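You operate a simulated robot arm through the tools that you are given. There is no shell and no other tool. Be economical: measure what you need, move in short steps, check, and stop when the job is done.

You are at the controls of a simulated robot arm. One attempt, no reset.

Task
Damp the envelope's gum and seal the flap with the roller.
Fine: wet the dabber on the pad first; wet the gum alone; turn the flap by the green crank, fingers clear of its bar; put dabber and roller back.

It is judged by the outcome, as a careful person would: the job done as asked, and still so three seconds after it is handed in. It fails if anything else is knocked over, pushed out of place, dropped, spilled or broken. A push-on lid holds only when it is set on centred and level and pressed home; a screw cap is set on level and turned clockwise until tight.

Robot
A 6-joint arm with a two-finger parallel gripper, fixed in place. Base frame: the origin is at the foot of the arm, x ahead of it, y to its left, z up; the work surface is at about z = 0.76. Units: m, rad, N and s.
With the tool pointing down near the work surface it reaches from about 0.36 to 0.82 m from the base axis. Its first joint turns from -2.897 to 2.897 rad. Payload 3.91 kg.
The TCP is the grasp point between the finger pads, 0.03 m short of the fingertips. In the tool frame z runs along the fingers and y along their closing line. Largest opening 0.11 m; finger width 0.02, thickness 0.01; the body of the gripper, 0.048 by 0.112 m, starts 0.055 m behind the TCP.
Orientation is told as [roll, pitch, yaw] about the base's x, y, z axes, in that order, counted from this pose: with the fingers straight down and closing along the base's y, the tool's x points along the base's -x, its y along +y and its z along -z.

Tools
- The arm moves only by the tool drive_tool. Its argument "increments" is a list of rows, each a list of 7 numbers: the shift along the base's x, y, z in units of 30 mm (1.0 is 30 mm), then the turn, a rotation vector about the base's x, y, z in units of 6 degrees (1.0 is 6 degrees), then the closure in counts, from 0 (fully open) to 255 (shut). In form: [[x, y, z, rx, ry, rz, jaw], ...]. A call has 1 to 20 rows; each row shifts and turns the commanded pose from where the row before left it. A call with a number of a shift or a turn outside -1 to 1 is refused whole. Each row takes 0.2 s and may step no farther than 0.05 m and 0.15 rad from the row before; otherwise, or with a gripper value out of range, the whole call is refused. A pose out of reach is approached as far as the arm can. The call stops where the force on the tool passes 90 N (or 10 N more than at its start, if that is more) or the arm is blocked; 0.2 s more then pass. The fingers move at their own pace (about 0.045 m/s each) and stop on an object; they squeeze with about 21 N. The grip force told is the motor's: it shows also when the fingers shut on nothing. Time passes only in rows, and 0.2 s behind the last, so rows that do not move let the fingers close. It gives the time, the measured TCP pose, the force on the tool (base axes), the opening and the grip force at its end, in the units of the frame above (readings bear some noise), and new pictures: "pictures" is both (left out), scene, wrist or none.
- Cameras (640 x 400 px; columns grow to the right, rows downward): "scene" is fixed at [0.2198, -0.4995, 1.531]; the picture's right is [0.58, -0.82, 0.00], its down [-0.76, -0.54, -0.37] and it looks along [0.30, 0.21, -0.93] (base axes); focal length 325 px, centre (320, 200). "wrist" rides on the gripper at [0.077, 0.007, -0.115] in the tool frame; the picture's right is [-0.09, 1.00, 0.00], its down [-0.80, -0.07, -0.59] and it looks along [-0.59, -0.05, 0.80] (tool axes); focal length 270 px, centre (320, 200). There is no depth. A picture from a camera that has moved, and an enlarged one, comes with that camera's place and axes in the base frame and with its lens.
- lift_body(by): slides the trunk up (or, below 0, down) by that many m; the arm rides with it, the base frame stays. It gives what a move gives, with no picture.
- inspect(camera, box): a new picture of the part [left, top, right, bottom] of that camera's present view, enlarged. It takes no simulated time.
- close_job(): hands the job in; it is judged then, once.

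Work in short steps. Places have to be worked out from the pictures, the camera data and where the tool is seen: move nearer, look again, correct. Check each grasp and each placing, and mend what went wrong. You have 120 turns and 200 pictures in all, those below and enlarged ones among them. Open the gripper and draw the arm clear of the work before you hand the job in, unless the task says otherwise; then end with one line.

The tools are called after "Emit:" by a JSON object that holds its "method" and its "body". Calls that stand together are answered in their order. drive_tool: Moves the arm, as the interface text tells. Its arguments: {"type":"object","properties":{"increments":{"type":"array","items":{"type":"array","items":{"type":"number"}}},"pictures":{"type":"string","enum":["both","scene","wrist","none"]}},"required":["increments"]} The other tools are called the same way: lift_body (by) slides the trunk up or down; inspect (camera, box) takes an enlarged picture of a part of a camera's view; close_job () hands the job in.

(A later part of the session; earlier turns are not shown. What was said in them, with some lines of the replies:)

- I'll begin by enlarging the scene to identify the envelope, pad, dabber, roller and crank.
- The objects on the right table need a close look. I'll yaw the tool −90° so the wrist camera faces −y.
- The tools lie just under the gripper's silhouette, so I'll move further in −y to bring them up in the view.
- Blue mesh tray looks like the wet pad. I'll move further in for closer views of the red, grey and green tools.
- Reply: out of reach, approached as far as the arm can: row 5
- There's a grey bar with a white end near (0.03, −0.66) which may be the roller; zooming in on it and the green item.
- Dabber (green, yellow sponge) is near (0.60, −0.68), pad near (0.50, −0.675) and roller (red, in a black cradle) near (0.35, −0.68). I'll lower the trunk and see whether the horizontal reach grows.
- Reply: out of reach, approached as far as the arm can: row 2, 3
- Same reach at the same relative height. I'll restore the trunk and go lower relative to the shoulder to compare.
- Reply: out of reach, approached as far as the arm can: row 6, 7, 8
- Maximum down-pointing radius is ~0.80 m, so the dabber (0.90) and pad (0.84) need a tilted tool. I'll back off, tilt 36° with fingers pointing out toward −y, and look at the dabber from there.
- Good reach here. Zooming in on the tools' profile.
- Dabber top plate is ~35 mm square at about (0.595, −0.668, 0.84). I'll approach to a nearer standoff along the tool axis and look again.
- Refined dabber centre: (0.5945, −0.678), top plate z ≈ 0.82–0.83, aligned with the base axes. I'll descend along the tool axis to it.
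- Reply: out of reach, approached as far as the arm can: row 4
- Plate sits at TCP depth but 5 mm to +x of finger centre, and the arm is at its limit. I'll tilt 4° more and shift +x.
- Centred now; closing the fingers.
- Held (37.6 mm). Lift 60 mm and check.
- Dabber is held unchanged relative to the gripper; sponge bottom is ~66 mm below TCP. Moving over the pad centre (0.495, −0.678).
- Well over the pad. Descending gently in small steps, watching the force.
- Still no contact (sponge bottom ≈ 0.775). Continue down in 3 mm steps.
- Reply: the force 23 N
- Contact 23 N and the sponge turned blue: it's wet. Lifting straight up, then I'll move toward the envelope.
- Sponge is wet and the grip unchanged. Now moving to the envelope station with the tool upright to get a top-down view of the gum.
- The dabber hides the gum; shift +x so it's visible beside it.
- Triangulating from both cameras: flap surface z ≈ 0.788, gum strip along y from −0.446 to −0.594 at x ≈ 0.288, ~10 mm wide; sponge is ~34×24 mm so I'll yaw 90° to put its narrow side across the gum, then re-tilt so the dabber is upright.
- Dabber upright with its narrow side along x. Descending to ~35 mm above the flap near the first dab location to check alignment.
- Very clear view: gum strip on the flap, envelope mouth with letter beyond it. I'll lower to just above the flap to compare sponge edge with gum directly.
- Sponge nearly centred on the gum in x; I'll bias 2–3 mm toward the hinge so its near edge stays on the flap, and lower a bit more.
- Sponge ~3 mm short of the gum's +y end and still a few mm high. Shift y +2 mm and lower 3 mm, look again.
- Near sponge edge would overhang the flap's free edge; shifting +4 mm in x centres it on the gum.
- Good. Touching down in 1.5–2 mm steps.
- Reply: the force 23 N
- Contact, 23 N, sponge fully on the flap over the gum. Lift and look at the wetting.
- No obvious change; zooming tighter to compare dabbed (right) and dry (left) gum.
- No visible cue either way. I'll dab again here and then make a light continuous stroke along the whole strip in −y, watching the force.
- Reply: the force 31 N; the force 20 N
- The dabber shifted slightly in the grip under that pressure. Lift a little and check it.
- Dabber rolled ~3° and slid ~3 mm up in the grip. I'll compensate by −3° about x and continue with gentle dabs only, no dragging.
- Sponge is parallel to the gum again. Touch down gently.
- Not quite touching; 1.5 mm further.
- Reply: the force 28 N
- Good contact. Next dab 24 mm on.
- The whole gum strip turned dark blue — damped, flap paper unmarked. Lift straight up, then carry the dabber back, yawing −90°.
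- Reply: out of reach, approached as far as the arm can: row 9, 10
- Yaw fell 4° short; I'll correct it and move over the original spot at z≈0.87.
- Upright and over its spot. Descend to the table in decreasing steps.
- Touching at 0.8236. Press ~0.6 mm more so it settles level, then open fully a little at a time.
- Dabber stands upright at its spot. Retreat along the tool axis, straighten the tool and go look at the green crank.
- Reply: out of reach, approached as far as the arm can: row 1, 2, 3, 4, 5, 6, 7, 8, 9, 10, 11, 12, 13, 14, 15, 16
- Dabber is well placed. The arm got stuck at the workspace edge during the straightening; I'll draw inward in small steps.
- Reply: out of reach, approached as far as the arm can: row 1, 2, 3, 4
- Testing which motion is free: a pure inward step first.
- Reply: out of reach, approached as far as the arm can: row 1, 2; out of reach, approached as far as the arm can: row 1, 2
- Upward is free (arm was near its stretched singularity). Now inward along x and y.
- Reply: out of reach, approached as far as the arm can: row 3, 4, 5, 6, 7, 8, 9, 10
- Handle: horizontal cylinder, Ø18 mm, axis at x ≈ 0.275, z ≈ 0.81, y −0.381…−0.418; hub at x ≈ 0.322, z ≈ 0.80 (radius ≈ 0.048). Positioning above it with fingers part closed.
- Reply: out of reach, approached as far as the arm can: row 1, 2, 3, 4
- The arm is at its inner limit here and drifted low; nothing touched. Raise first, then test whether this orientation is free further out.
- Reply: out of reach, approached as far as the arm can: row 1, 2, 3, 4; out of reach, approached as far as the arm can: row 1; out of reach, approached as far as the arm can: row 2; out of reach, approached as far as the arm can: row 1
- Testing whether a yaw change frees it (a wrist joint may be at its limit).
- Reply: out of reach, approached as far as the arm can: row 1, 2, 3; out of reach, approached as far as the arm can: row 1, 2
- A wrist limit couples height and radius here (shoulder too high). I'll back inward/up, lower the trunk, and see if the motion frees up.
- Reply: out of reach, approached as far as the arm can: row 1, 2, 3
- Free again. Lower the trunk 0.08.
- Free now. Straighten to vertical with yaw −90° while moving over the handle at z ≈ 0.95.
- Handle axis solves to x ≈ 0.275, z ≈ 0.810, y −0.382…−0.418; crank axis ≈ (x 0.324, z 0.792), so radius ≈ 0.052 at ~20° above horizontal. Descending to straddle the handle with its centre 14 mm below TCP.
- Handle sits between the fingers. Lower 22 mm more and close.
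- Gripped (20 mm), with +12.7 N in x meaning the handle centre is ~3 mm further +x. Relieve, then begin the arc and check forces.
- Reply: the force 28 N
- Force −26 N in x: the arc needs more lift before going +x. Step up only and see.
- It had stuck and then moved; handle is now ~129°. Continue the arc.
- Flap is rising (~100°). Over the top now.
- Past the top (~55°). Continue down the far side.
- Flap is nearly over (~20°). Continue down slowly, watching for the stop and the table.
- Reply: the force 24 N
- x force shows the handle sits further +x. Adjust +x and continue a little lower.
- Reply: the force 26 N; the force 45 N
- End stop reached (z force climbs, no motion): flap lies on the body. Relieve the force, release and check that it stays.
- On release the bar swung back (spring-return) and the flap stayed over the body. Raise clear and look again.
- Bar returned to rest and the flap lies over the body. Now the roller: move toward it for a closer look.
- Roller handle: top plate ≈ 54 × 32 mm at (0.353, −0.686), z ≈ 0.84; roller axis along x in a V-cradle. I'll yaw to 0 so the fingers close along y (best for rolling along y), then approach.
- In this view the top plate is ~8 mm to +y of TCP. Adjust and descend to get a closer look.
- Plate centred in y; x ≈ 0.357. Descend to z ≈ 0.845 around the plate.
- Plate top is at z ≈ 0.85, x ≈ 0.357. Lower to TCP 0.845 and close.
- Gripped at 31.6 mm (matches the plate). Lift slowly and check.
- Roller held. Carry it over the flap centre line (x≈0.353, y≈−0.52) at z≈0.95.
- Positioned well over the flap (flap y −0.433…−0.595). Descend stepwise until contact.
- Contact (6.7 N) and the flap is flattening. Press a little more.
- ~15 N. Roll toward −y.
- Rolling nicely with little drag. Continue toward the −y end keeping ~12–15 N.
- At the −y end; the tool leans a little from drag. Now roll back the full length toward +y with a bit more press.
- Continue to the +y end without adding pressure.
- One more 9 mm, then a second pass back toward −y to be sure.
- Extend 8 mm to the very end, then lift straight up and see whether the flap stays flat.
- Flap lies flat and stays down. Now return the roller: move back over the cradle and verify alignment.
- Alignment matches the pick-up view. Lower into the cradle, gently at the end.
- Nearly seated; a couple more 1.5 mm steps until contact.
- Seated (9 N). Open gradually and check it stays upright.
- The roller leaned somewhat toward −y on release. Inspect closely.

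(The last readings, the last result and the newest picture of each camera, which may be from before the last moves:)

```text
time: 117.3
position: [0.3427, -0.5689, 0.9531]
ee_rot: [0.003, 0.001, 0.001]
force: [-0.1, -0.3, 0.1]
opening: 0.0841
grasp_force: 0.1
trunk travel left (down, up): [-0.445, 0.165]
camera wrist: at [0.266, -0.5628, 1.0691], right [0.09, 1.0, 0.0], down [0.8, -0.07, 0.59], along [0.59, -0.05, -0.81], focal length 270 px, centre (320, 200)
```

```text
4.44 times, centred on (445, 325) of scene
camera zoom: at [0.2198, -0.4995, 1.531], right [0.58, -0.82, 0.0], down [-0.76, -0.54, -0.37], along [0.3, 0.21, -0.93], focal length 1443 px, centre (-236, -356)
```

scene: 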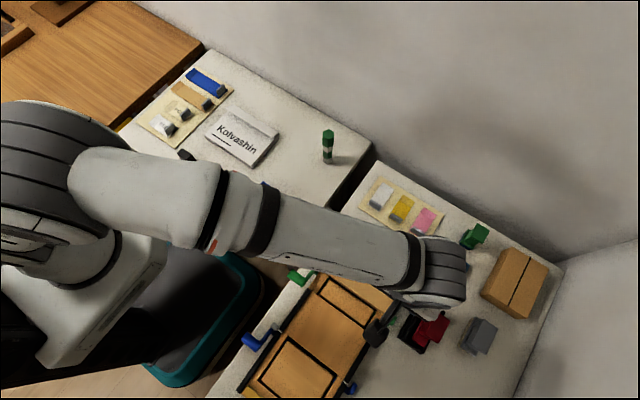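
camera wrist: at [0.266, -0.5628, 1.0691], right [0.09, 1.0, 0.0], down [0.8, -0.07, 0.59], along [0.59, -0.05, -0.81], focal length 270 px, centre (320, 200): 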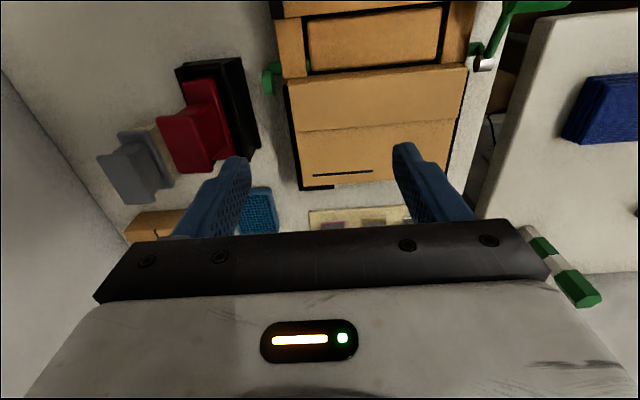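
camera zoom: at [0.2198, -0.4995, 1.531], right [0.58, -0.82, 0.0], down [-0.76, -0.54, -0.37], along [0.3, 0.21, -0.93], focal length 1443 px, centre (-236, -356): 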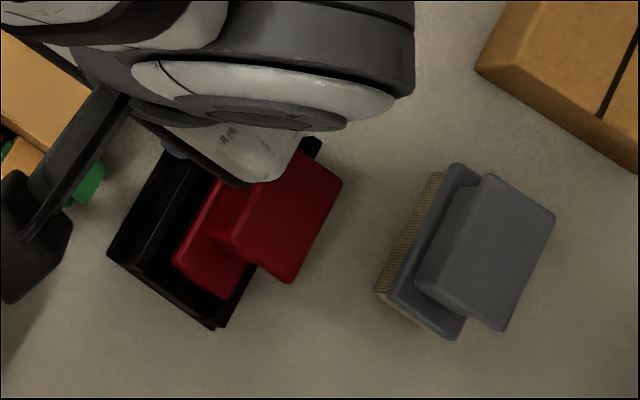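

The tool leans ~9° toward −y. I'll take a low side view along +x to understand how it sits before mending it.

Emit:
{"method": "drive_tool", "body": {"increments": [[-0.5, -0.6, 0, 0, -1, 0, 60], [-0.5, -0.6, 0, 0, -1, 0, 60], [-0.5, -0.6, 0, 0, -1, 0, 60], [-0.5, -0.6, 0, 0, -1, 0, 60], [-0.5, -0.6, 0, 0, -1, 0, 60], [0, -0.6, -0.3, 0, -1, 0, 60]], "pictures": "wrist"}}

Emit:
{"method": "inspect", "body": {"camera": "wrist", "box": [230, 20, 430, 180]}}

```text
time: 118.7
position: [0.2698, -0.6763, 0.9452]
ee_rot: [-0.001, -0.63, 0.001]
force: [0.2, -1.0, 0.4]
opening: 0.0844
grasp_force: 0.0
trunk travel left (down, up): [-0.445, 0.165]
camera wrist: at [0.1407, -0.6716, 0.9938], right [0.07, 1.0, 0.05], down [0.3, -0.07, 0.95], along [0.95, -0.05, -0.3], focal length 270 px, centre (320, 200)
```

wrist: 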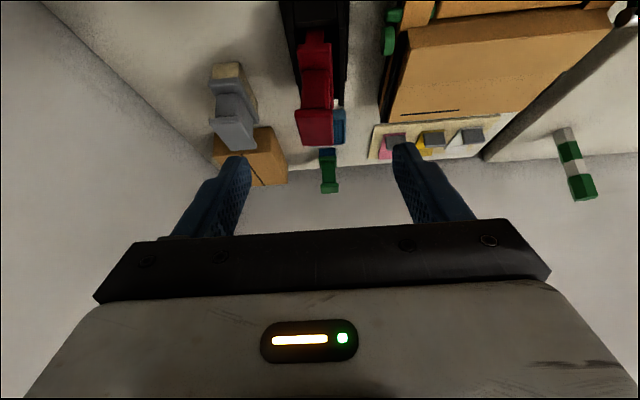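

```text
2.50 times, centred on (330, 100) of wrist
camera zoom: at [0.1407, -0.6716, 0.9938], right [0.07, 1.0, 0.05], down [0.3, -0.07, 0.95], along [0.95, -0.05, -0.3], focal length 676 px, centre (295, 450)
```

zoom: 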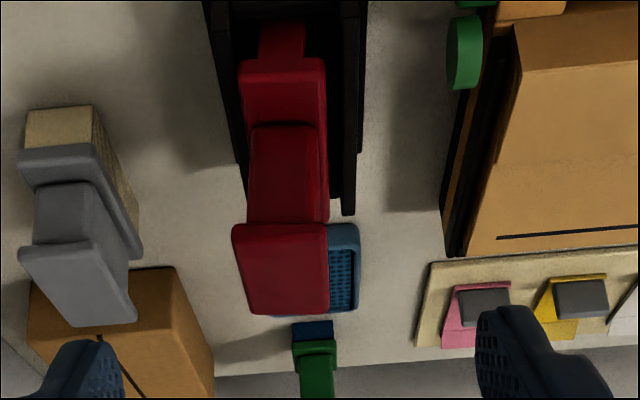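

Cradle centre is y ≈ −0.676, where the tool originally stood upright; it now leans ~6–7°. I'll re-grip it (pads will straighten it), seat it firmly, and release slowly.

Emit:
{"method": "drive_tool", "body": {"increments": [[0.3, 0, 0.2, 0, 1, 0, 60], [0.5, 0, 0, 0, 1, 0, 60], [0.5, 0, 0, 0, 1, 0, 60], [0.5, 0, 0, 0, 1, 0, 60], [0.5, 0, 0, 0, 1, 0, 60], [0.6, 0, 0, 0, 1, 0, 60], [0, 0, -1, 0, 0, 0, 60]], "pictures": "wrist"}}

Emit:
{"method": "inspect", "body": {"camera": "wrist", "box": [200, 20, 440, 240]}}

```text
time: 120.3
position: [0.3577, -0.6773, 0.9205]
ee_rot: [0.002, 0.004, -0.001]
force: [0.0, 0.1, -0.4]
opening: 0.0841
grasp_force: 0.0
trunk travel left (down, up): [-0.445, 0.165]
camera wrist: at [0.2801, -0.671, 1.0363], right [0.09, 1.0, 0.0], down [0.8, -0.07, 0.59], along [0.59, -0.05, -0.81], focal length 270 px, centre (320, 200)
```

wrist: 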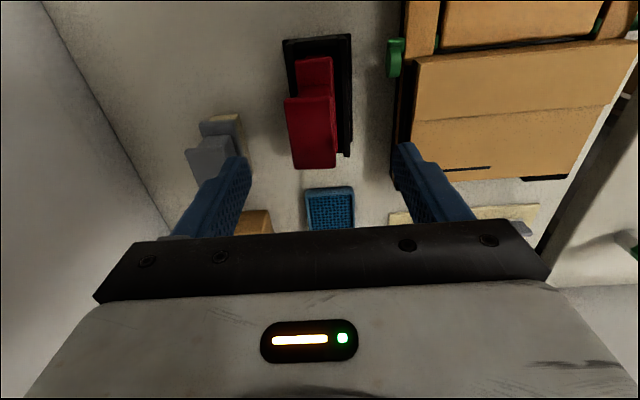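

```text
1.82 times, centred on (320, 130) of wrist
camera zoom: at [0.2801, -0.671, 1.0363], right [0.09, 1.0, 0.0], down [0.8, -0.07, 0.59], along [0.59, -0.05, -0.81], focal length 491 px, centre (320, 327)
```

zoom: 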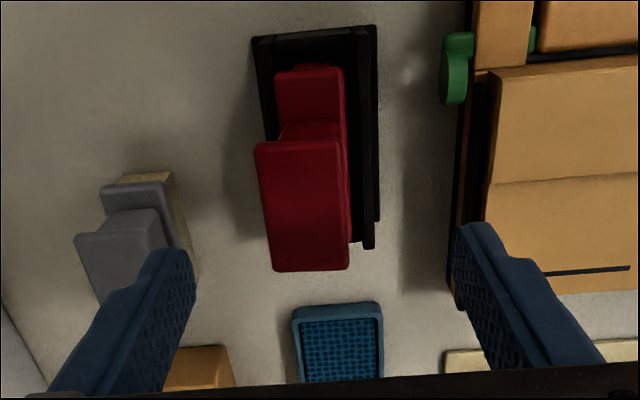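

Descend and close gently; the −y finger will push it upright.

Emit:
{"method": "drive_tool", "body": {"increments": [[0, 0, -0.8, 0, 0, 0, 60], [0, 0, -0.8, 0, 0, 0, 60], [0, 0.03, -0.9, 0, 0, 0, 60], [0, 0, 0, 0, 0, 0, 120], [0, 0, 0, 0, 0, 0, 150], [0, 0, 0, 0, 0, 0, 170], [0, 0, 0, 0, 0, 0, 200], [0, 0, 0, 0, 0, 0, 255], [0, 0, 0, 0, 0, 0, 255]], "pictures": "wrist"}}

Emit:
{"method": "inspect", "body": {"camera": "wrist", "box": [200, 20, 440, 240]}}

```text
time: 122.3
position: [0.3551, -0.6758, 0.8451]
ee_rot: [0.001, 0.002, 0.0]
force: [-0.5, 0.7, -0.2]
opening: 0.0315
grasp_force: 20.7
trunk travel left (down, up): [-0.445, 0.165]
camera wrist: at [0.2789, -0.671, 0.9607], right [0.09, 1.0, 0.0], down [0.8, -0.07, 0.59], along [0.59, -0.05, -0.81], focal length 270 px, centre (320, 200)
```

wrist: 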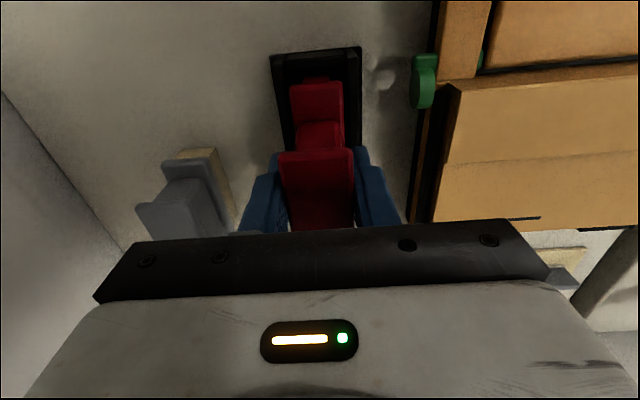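

```text
1.82 times, centred on (320, 130) of wrist
camera zoom: at [0.2789, -0.671, 0.9607], right [0.09, 1.0, 0.0], down [0.8, -0.07, 0.59], along [0.59, -0.05, -0.81], focal length 491 px, centre (320, 327)
```

zoom: 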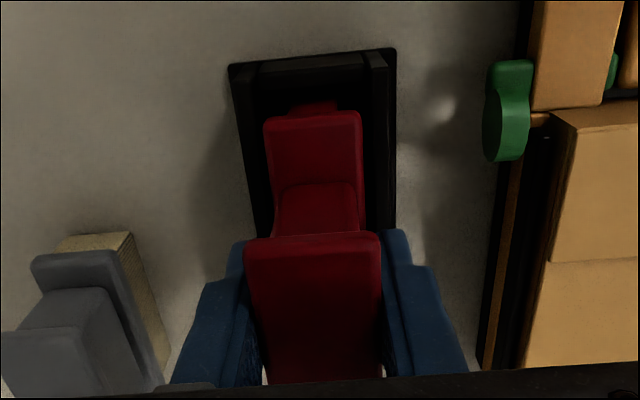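

Looks identical to the original pre-pick view. Press down slightly to confirm seating.

Emit:
{"method": "drive_tool", "body": {"increments": [[0, 0, -0.04, 0, 0, 0, 255], [0, 0, 0, 0, 0, 0, 255]], "pictures": "none"}}

Emit:
{"method": "drive_tool", "body": {"increments": [[0, 0, -0.03, 0, 0, 0, 255], [0, 0, 0.05, 0, 0, 0, 255], [0, 0, 0, 0, 0, 0, 184], [0, 0, 0, 0, 0, 0, 180], [0, 0, 0, 0, 0, 0, 174], [0, 0, 0, 0, 0, 0, 165], [0, 0, 0, 0, 0, 0, 150]], "pictures": "wrist"}}

```text
time: 122.9
position: [0.3578, -0.6777, 0.8452]
ee_rot: [0.0, 0.002, 0.001]
force: [2.3, -1.3, 5.8]
opening: 0.0317
grasp_force: 21.2
trunk travel left (down, up): [-0.445, 0.165]
```

```text
time: 124.5
position: [0.3566, -0.6758, 0.8456]
ee_rot: [0.003, 0.002, -0.001]
force: [-0.3, 0.6, -0.3]
opening: 0.0451
grasp_force: 0.0
trunk travel left (down, up): [-0.445, 0.165]
camera wrist: at [0.2795, -0.6705, 0.9608], right [0.09, 1.0, 0.0], down [0.8, -0.07, 0.59], along [0.59, -0.05, -0.81], focal length 270 px, centre (320, 200)
```

wrist: 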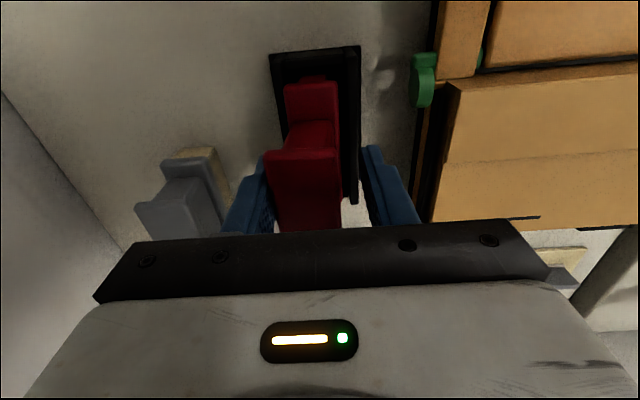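

It tips to the −y rim again, so its balance point is slightly to +y of vertical. I'll re-grip, lean it ~2.5° toward +y about the trough, and release in tiny finger steps.

Emit:
{"method": "drive_tool", "body": {"increments": [[0, 0, 0, 0, 0, 0, 170], [0, 0, 0, 0, 0, 0, 185], [0, 0, 0, 0, 0, 0, 255], [0, 0, 0, 0, 0, 0, 255], [0, 0.05, 0, -0.2, 0, 0, 255], [0, 0.05, 0, -0.2, 0, 0, 255], [0, 0, -0.03, 0, 0, 0, 255], [0, 0, 0, 0, 0, 0, 255]], "pictures": "none"}}

Emit:
{"method": "drive_tool", "body": {"increments": [[0, 0, 0.02, 0, 0, 0, 255], [0, 0, 0, 0, 0, 0, 183], [0, 0, 0, 0, 0, 0, 182], [0, 0, 0, 0, 0, 0, 181], [0, 0, 0, 0, 0, 0, 180], [0, 0, 0, 0, 0, 0, 179], [0, 0, 0, 0, 0, 0, 178], [0, 0, 0, 0, 0, 0, 177], [0, 0, 0, 0, 0, 0, 175], [0, 0, 0, 0, 0, 0, 170], [0, 0, 0, 0, 0, 0, 160], [0, 0, 0, 0, 0, 0, 150]], "pictures": "wrist"}}

Emit:
{"method": "inspect", "body": {"camera": "wrist", "box": [200, 20, 440, 240]}}

```text
time: 126.3
position: [0.3576, -0.673, 0.8439]
ee_rot: [-0.043, 0.001, 0.002]
force: [0.2, 0.7, 3.0]
opening: 0.0314
grasp_force: 21.4
trunk travel left (down, up): [-0.445, 0.165]
```

```text
time: 128.9
position: [0.3569, -0.6732, 0.8457]
ee_rot: [-0.039, 0.001, 0.0]
force: [-0.1, -1.1, 0.1]
opening: 0.0453
grasp_force: 0.1
trunk travel left (down, up): [-0.445, 0.165]
camera wrist: at [0.2794, -0.6628, 0.9604], right [0.09, 1.0, -0.04], down [0.8, -0.05, 0.6], along [0.59, -0.08, -0.8], focal length 270 px, centre (320, 200)
```

wrist: 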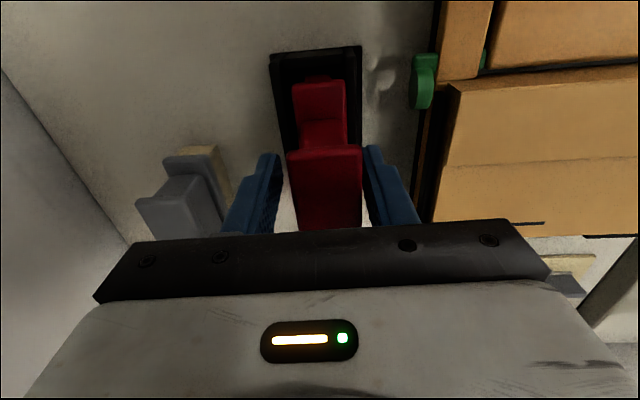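

```text
1.82 times, centred on (320, 130) of wrist
camera zoom: at [0.2794, -0.6628, 0.9604], right [0.09, 1.0, -0.04], down [0.8, -0.05, 0.6], along [0.59, -0.08, -0.8], focal length 491 px, centre (320, 327)
```

zoom: 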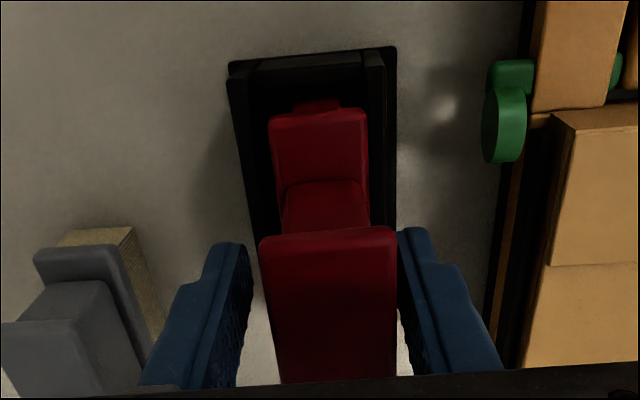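

Now it leans toward +y instead. Halve the bias (1.2°) and repeat.

Emit:
{"method": "drive_tool", "body": {"increments": [[0, 0, 0, 0, 0, 0, 170], [0, 0, 0, 0, 0, 0, 185], [0, 0, 0, 0, 0, 0, 255], [0, 0, 0, 0, 0, 0, 255], [0, -0.05, 0, 0.2, 0, 0, 255], [0, 0, -0.03, 0, 0, 0, 255], [0, 0, 0.02, 0, 0, 0, 255], [0, 0, 0, 0, 0, 0, 255]], "pictures": "none"}}

Emit:
{"method": "drive_tool", "body": {"increments": [[0, 0, 0, 0, 0, 0, 183], [0, 0, 0, 0, 0, 0, 182], [0, 0, 0, 0, 0, 0, 181], [0, 0, 0, 0, 0, 0, 180], [0, 0, 0, 0, 0, 0, 180], [0, 0, 0, 0, 0, 0, 179], [0, 0, 0, 0, 0, 0, 178], [0, 0, 0, 0, 0, 0, 177], [0, 0, 0, 0, 0, 0, 175], [0, 0, 0, 0, 0, 0, 170], [0, 0, 0, 0, 0, 0, 160], [0, 0, 0, 0, 0, 0, 130]], "pictures": "wrist"}}

Emit:
{"method": "inspect", "body": {"camera": "wrist", "box": [200, 20, 440, 240]}}

```text
time: 130.7
position: [0.357, -0.6736, 0.8443]
ee_rot: [-0.018, 0.002, 0.0]
force: [1.5, 0.7, 5.5]
opening: 0.0315
grasp_force: 21.5
trunk travel left (down, up): [-0.445, 0.165]
```

```text
time: 133.3
position: [0.3571, -0.6749, 0.8446]
ee_rot: [-0.019, 0.002, 0.002]
force: [-0.1, 0.4, 0.4]
opening: 0.0541
grasp_force: 0.1
trunk travel left (down, up): [-0.445, 0.165]
camera wrist: at [0.2792, -0.6663, 0.96], right [0.09, 1.0, -0.02], down [0.8, -0.06, 0.59], along [0.59, -0.07, -0.8], focal length 270 px, centre (320, 200)
```

wrist: 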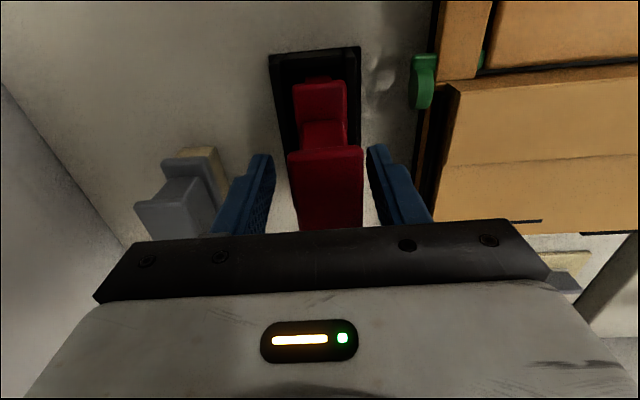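

```text
1.82 times, centred on (320, 130) of wrist
camera zoom: at [0.2792, -0.6663, 0.96], right [0.09, 1.0, -0.02], down [0.8, -0.06, 0.59], along [0.59, -0.07, -0.8], focal length 491 px, centre (320, 327)
```

zoom: 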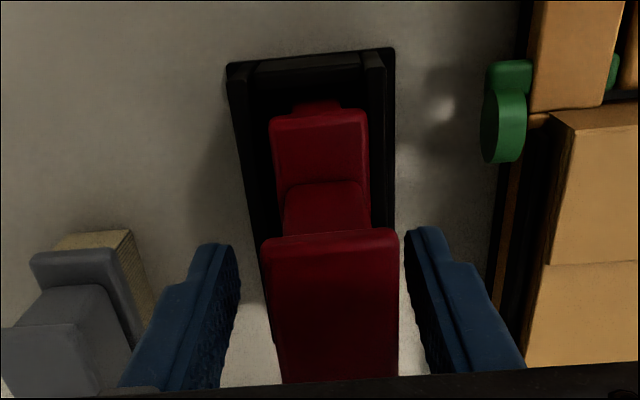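

It now stands free of both fingers within ~2–3° of upright. Open fully and withdraw straight up along the tool axis.

Emit:
{"method": "drive_tool", "body": {"increments": [[0, 0, 0, 0, 0, 0, 90], [0, 0, 0.3, 0, 0, 0, 60], [0, 0, 0.8, 0, 0, 0, 60], [0, 0, 1, 0, 0, 0, 60], [0, 0, 1, 0, 0, 0, 60], [0, 0.5, 1, 0.2, 0, 0, 60], [0, 0.8, 0.5, 0, 0, 0, 60]], "pictures": "both"}}

Emit:
{"method": "inspect", "body": {"camera": "wrist", "box": [180, 20, 420, 200]}}

```text
time: 134.9
position: [0.3575, -0.6353, 0.9845]
ee_rot: [0.002, 0.0, 0.0]
force: [-0.1, 0.3, 0.0]
opening: 0.0844
grasp_force: 0.1
trunk travel left (down, up): [-0.445, 0.165]
camera wrist: at [0.2794, -0.6295, 1.1004], right [0.09, 1.0, 0.0], down [0.8, -0.07, 0.59], along [0.59, -0.05, -0.81], focal length 270 px, centre (320, 200)
```

scene: 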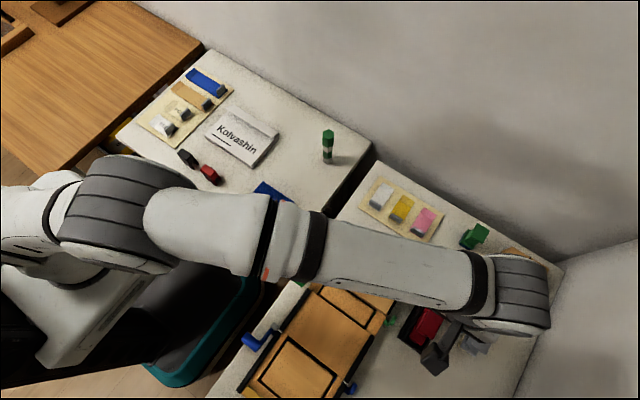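
wrist: 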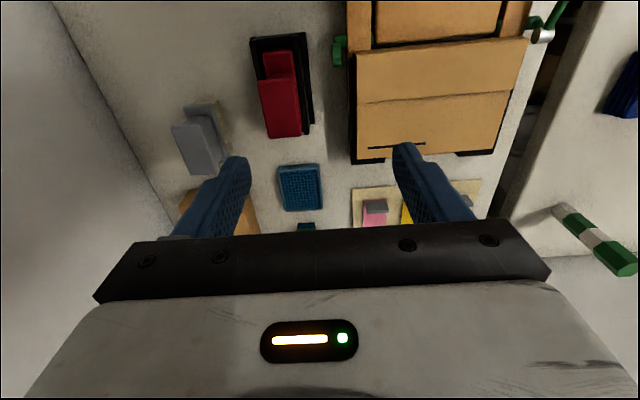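

```text
2.22 times, centred on (300, 110) of wrist
camera zoom: at [0.2794, -0.6295, 1.1004], right [0.09, 1.0, 0.0], down [0.8, -0.07, 0.59], along [0.59, -0.05, -0.81], focal length 601 px, centre (364, 400)
```

zoom: 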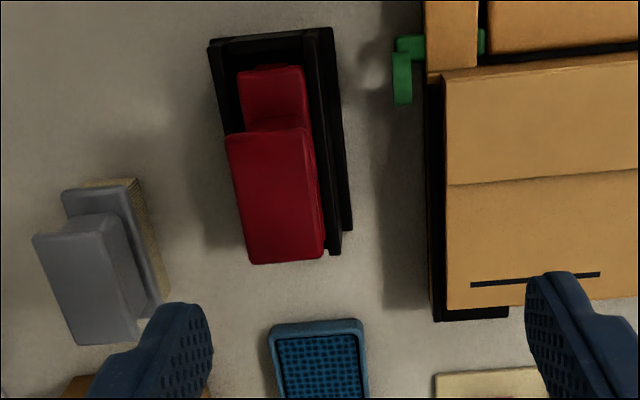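

Roller rests well in its cradle. Draw the arm clear and take a final look at everything.

Emit:
{"method": "drive_tool", "body": {"increments": [[0.1, 0.9, 0.6, 0, 0, 0, 0], [0.2, 0.9, 0.6, 0, 0, 0, 0], [0.2, 0.9, 0.6, 0, 0, 0, 0], [0.2, 0.9, 0.6, 0, 0, 0, 0], [0.2, 0.9, 0.6, 0, 0, 0, 0], [0.2, 0.9, 0.4, 0, 0, 0, 0], [0.2, 0.9, 0, 0, 0, 0, 0], [0.2, 0.9, 0, 0, 0, 0, 0], [0.2, 0.9, 0, 0, 0, 0, 0], [0.2, 0.9, 0, 0, 0, 0, 0], [0.2, 0.9, 0, 0, 0, 0, 0]], "pictures": "scene"}}

Emit:
{"method": "inspect", "body": {"camera": "scene", "box": [270, 210, 420, 340]}}

Emit:
{"method": "inspect", "body": {"camera": "scene", "box": [380, 200, 560, 370]}}

```text
time: 137.3
position: [0.4196, -0.3379, 1.0836]
ee_rot: [0.003, 0.001, -0.001]
force: [0.0, 1.2, 0.1]
opening: 0.1099
grasp_force: 0.0
trunk travel left (down, up): [-0.445, 0.165]
```

scene: 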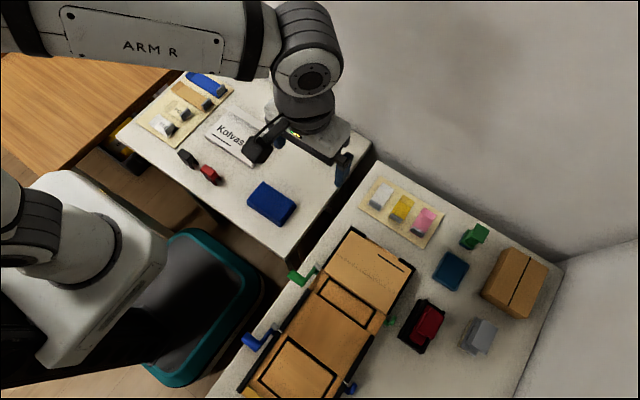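

```text
3.08 times, centred on (345, 275) of scene
camera zoom: at [0.2198, -0.4995, 1.531], right [0.58, -0.82, 0.0], down [-0.76, -0.54, -0.37], along [0.3, 0.21, -0.93], focal length 999 px, centre (243, -31)
```

zoom: 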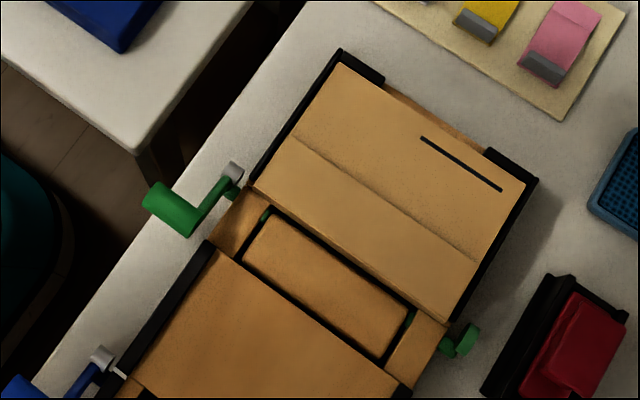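

```text
2.35 times, centred on (470, 285) of scene
camera zoom: at [0.2198, -0.4995, 1.531], right [0.58, -0.82, 0.0], down [-0.76, -0.54, -0.37], along [0.3, 0.21, -0.93], focal length 764 px, centre (-33, 0)
```

zoom: 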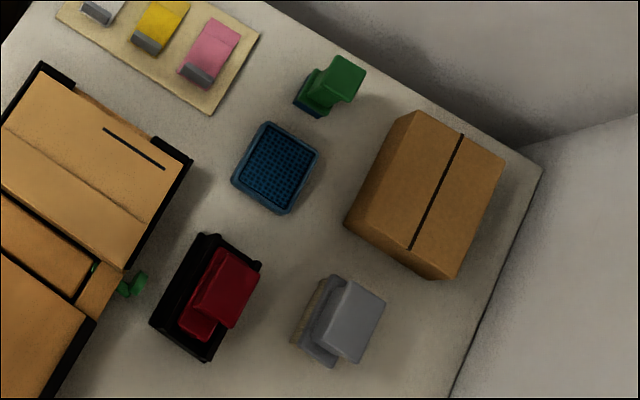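

The flap is flat and sealed, and the crank bar is at rest. The dabber and roller are back in place, nothing else has moved, and the gripper is open and clear, so I'm handing in the job.

Emit:
{"method": "close_job", "body": {}}

```text
The job is handed in.
```

The gum is damped, the flap is turned over by the green crank and rolled flat, and the dabber and roller are back in place. The roller leans about 2–3° in its cradle.
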